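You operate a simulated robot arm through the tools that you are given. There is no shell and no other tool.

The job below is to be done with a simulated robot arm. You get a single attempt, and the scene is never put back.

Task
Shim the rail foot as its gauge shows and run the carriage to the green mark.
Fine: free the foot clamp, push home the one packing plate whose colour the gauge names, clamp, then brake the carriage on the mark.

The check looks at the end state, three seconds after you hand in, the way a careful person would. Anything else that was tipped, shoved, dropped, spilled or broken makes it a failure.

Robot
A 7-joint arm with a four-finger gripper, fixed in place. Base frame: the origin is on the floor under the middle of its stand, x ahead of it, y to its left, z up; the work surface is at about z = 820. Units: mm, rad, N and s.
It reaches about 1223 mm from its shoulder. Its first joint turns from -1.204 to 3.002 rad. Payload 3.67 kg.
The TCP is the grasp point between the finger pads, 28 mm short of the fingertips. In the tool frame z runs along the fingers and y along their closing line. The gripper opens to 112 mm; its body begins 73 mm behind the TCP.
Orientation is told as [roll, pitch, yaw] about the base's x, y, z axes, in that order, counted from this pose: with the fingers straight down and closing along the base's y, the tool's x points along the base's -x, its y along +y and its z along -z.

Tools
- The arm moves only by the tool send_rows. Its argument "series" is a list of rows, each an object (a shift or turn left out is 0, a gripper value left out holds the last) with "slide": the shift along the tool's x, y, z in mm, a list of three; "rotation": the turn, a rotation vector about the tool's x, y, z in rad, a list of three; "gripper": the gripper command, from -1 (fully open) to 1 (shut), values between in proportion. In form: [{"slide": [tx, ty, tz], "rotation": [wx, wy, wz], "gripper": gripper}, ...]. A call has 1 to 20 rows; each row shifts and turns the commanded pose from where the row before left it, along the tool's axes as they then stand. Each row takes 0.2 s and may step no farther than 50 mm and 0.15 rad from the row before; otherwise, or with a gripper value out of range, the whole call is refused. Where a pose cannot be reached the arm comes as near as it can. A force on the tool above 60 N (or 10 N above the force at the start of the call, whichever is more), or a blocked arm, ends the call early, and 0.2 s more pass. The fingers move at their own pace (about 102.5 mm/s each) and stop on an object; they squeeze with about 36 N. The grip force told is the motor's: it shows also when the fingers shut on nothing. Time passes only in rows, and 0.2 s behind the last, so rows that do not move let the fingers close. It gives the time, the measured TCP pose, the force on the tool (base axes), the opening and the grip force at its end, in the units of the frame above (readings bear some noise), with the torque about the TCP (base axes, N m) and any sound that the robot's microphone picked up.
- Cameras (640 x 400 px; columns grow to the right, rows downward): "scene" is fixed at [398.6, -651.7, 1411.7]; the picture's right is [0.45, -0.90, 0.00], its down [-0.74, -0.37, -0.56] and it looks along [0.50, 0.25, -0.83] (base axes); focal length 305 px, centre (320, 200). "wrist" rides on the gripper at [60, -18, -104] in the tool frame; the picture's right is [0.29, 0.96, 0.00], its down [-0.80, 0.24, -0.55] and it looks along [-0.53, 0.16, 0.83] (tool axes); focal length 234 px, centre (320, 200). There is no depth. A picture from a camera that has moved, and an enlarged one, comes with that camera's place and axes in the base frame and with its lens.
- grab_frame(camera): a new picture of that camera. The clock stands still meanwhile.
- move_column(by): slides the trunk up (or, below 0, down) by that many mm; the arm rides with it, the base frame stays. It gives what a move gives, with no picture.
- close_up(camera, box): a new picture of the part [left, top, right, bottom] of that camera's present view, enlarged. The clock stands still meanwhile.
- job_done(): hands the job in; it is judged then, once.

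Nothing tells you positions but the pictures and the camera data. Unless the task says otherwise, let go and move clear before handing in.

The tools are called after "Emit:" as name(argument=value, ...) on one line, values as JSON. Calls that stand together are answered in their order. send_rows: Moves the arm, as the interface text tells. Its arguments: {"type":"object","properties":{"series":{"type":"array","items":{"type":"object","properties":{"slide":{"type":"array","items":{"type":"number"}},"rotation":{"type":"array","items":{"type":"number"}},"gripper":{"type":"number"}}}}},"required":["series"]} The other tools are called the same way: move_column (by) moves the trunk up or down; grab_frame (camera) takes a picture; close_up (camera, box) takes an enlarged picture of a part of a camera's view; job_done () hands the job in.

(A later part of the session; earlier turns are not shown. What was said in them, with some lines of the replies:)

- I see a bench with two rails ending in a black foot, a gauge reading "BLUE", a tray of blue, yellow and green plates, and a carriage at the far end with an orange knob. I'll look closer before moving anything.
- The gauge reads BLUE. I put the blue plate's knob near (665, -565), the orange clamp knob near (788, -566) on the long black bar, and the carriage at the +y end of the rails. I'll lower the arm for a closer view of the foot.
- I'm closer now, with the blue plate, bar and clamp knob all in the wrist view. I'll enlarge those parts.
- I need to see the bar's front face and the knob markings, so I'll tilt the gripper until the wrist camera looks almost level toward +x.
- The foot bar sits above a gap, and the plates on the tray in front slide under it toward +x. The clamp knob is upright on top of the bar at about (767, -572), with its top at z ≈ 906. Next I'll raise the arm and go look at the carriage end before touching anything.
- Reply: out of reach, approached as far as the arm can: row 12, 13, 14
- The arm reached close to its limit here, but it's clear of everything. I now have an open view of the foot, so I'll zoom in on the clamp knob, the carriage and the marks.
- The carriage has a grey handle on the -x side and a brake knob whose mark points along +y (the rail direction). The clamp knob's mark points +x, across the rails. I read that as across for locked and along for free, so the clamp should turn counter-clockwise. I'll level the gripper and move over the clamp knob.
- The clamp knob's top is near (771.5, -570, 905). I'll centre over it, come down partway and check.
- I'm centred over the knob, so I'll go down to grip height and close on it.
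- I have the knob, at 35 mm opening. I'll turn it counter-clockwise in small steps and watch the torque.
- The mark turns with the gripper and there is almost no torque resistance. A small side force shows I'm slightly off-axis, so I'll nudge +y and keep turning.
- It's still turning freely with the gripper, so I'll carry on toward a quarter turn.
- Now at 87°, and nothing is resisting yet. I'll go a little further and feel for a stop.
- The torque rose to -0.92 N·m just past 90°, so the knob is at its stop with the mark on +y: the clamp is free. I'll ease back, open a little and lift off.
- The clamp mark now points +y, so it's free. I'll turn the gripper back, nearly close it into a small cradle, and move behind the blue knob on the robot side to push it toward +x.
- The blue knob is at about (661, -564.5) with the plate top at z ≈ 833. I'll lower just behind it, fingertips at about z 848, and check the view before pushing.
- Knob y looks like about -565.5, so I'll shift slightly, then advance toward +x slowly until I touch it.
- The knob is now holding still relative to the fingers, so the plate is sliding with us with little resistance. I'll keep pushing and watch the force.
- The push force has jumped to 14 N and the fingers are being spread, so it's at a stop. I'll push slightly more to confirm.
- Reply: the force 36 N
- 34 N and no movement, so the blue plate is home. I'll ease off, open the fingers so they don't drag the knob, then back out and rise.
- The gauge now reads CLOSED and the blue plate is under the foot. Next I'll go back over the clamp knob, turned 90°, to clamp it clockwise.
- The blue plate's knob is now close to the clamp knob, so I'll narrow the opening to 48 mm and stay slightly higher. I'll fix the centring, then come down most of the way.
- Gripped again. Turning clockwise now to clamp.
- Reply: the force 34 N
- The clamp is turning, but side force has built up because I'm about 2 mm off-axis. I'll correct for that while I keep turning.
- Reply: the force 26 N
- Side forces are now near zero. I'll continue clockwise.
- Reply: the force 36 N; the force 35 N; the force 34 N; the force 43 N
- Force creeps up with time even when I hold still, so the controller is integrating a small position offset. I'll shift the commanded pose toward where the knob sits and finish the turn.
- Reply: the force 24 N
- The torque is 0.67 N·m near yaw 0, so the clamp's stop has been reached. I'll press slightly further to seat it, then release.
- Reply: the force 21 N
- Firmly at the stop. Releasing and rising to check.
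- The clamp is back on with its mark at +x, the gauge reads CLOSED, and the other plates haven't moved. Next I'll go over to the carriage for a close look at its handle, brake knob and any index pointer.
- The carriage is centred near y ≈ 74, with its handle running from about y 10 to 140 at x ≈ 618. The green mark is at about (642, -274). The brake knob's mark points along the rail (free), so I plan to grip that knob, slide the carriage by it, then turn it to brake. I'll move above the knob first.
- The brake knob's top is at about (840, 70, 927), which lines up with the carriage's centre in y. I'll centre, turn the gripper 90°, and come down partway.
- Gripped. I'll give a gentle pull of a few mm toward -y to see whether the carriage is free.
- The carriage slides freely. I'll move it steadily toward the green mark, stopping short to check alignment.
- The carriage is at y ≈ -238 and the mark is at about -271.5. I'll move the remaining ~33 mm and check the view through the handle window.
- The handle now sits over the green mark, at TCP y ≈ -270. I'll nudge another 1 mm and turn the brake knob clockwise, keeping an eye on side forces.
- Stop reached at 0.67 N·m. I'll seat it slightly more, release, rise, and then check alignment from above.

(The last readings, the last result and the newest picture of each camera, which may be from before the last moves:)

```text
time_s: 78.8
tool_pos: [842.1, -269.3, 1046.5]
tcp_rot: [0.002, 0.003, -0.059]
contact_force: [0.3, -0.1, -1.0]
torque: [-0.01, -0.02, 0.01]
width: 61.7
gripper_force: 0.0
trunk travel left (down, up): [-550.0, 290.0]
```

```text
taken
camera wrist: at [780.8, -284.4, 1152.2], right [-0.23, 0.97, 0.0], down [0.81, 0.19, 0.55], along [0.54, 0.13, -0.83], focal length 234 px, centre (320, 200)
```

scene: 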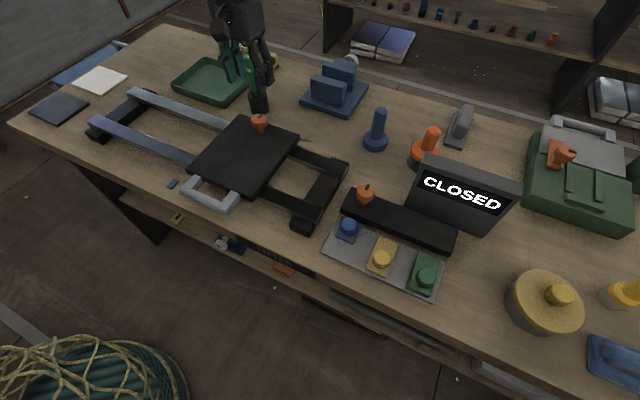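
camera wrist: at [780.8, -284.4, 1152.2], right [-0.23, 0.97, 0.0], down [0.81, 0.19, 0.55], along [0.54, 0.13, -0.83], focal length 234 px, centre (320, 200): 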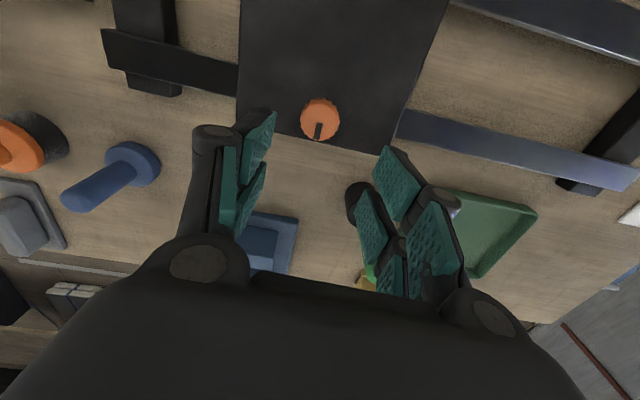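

The brake mark points +x and the carriage is stopped. I'll move the wrist camera above the handle to check it's centred on the green mark.

Emit:
send_rows(series=[{"rotation": [0, 0, -0.059]}, {"slide": [40, 3, 0]}, {"slide": [40, 3, 0]}, {"slide": [40, 3, 0]}, {"slide": [40, 3, 0]}, {"slide": [40, 4, 0]}, {}])

Emit:
grab_frame(camera="wrist")

Emit:
close_up(camera="wrist", box=[240, 40, 400, 160])

```text
time_s: 80.4
tool_pos: [641.5, -253.4, 1046.5]
tcp_rot: [0.0, 0.001, 0.0]
contact_force: [0.8, -0.6, 0.2]
torque: [0.0, 0.02, 0.0]
width: 61.6
gripper_force: 0.0
trunk travel left (down, up): [-550.0, 290.0]
```

```text
taken
camera wrist: at [582.5, -271.7, 1151.3], right [-0.29, 0.96, 0.0], down [0.8, 0.24, 0.55], along [0.53, 0.16, -0.83], focal length 234 px, centre (320, 200)
```

wrist: 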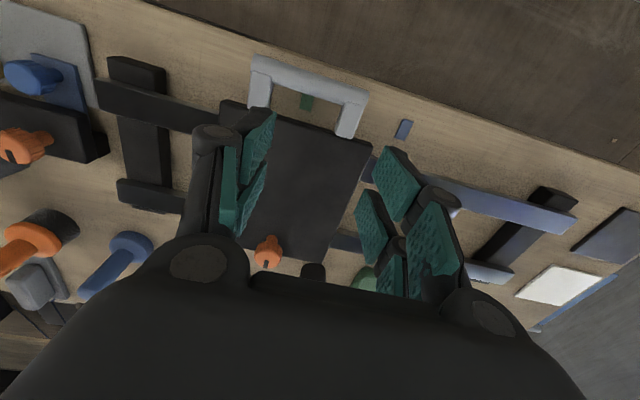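

```text
3.33 times, centred on (320, 100) of wrist
camera zoom: at [582.5, -271.7, 1151.3], right [-0.29, 0.96, 0.0], down [0.8, 0.24, 0.55], along [0.53, 0.16, -0.83], focal length 781 px, centre (320, 533)
```

zoom: 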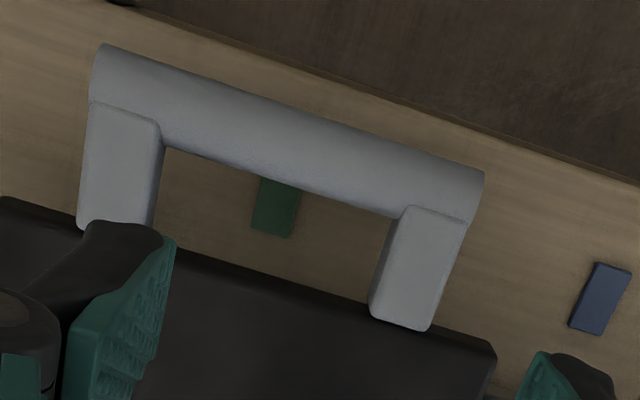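

The handle's centre and the green mark both compute to y ≈ -270, so they agree within about a millimetre. I'll confirm both knob angles and the general scene.

Emit:
close_up(camera="scene", box=[230, 90, 310, 150])

Emit:
close_up(camera="scene", box=[320, 170, 460, 300])

Emit:
grab_frame(camera="scene")

Emit:
close_up(camera="wrist", box=[220, 200, 340, 290])

```text
6.67 times, centred on (270, 120) of scene
camera zoom: at [398.6, -651.7, 1411.7], right [0.45, -0.9, 0.0], down [-0.74, -0.37, -0.56], along [0.5, 0.25, -0.83], focal length 2034 px, centre (653, 733)
```

zoom: 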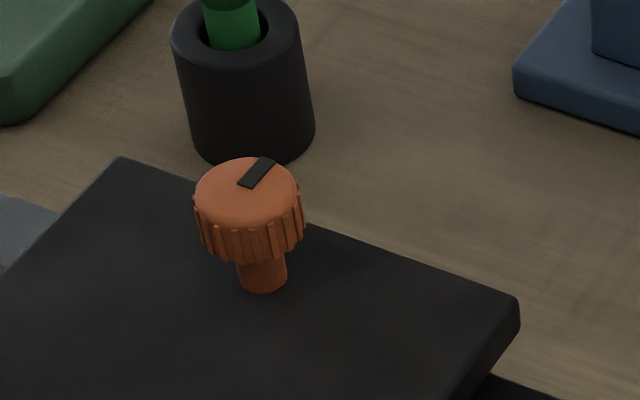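

```text
3.08 times, centred on (390, 235) of scene
camera zoom: at [398.6, -651.7, 1411.7], right [0.45, -0.9, 0.0], down [-0.74, -0.37, -0.56], along [0.5, 0.25, -0.83], focal length 939 px, centre (105, 92)
```

zoom: 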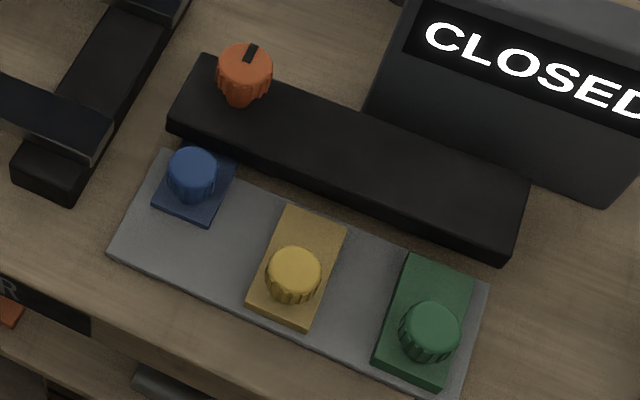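

```text
taken
```

scene: 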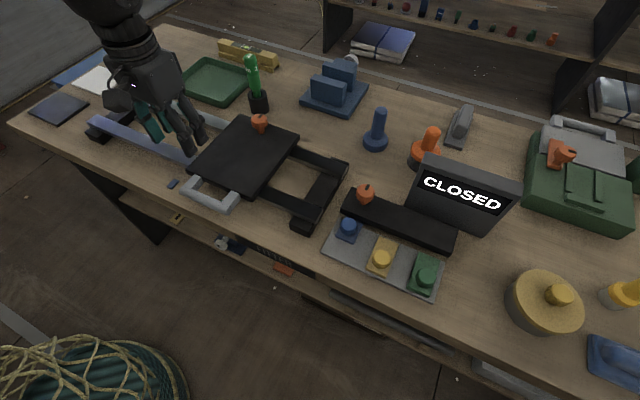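

```text
4.44 times, centred on (280, 245) of wrist
camera zoom: at [582.5, -271.7, 1151.3], right [-0.29, 0.96, 0.0], down [0.8, 0.24, 0.55], along [0.53, 0.16, -0.83], focal length 1041 px, centre (498, 0)
```

zoom: 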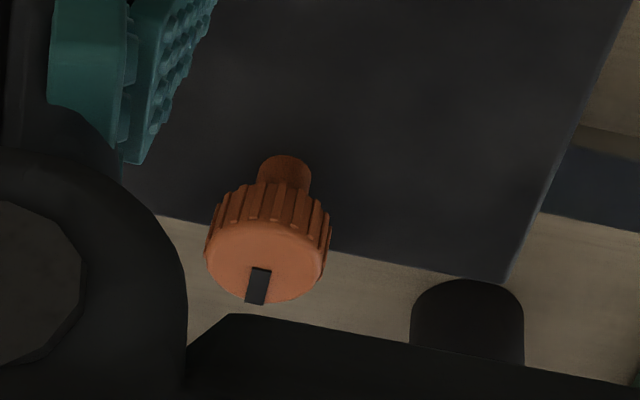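

Emit:
close_up(camera="scene", box=[340, 175, 400, 215])

Emit:
close_up(camera="scene", box=[300, 160, 420, 270])

```text
10.00 times, centred on (370, 195) of scene
camera zoom: at [398.6, -651.7, 1411.7], right [0.45, -0.9, 0.0], down [-0.74, -0.37, -0.56], along [0.5, 0.25, -0.83], focal length 3052 px, centre (-180, 250)
```

zoom: 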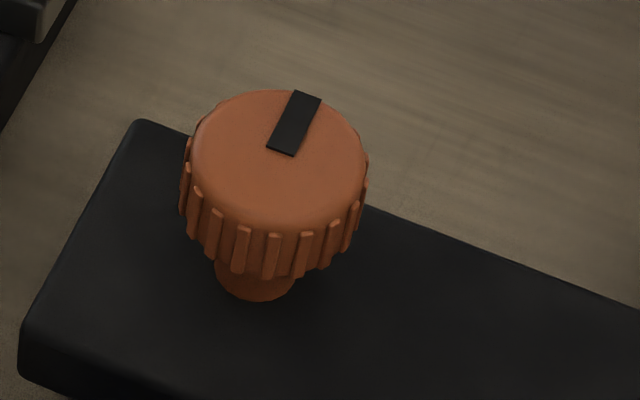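

```text
3.64 times, centred on (360, 215) of scene
camera zoom: at [398.6, -651.7, 1411.7], right [0.45, -0.9, 0.0], down [-0.74, -0.37, -0.56], along [0.5, 0.25, -0.83], focal length 1110 px, centre (174, 146)
```

zoom: 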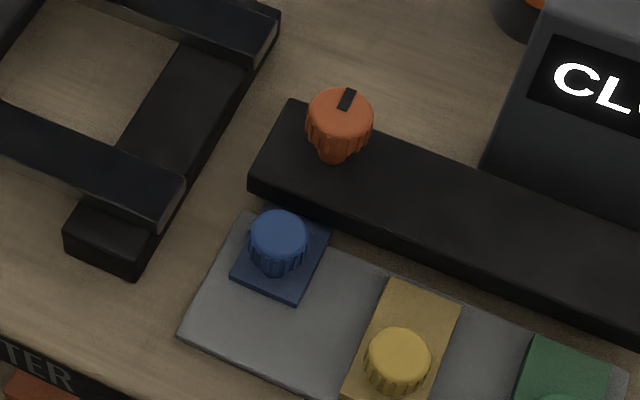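

Everything checks out: the clamp mark is back at its original clamped angle, the gauge reads CLOSED, the blue plate is home, and the brake is on with the carriage centred on green. I'll lift well clear and hand in.

Emit:
send_rows(series=[{"slide": [0, 0, -40]}, {"slide": [0, 0, -40]}, {}, {}])

Emit:
grab_frame(camera="scene")

```text
time_s: 81.4
tool_pos: [639.8, -253.3, 1127.9]
tcp_rot: [0.0, -0.001, -0.001]
contact_force: [-0.7, 0.0, -0.7]
torque: [0.03, -0.01, -0.01]
width: 61.8
gripper_force: 0.1
trunk travel left (down, up): [-550.0, 290.0]
```

```text
taken
```

scene: 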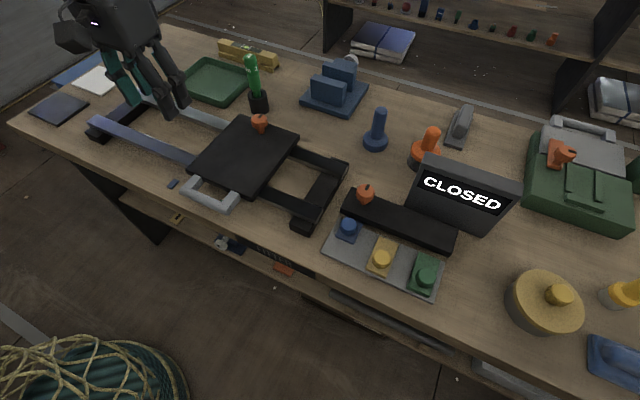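

The arm is clear and nothing else on the bench has been disturbed, so I'm handing the job in.

Emit:
job_done()

```text
The job is handed in.
```

The rail foot is shimmed with the blue plate and clamped, and the carriage is stopped on the green mark with its brake turned on. I've handed the job in but haven't seen the check's result.

- **Shim:** the gauge named blue. I freed the clamp and pushed the blue plate in until it hit a hard stop at about 34 N. The gauge then changed from BLUE to CLOSED.
- **Clamp:** I turned the clamp knob back to its stop, and its mark matches the original clamped position.
- **Carriage:** it slid freely, and its handle is centred on the green mark to within about a millimetre in the wrist camera view.
- **Brake:** I turned the brake knob to its stop, but didn't push the carriage afterwards to test that it holds. I took this position as "on" because the carriage slid freely with the knob at its other end.

The pictures show nothing else on the bench moved, and the gripper is open and clear.
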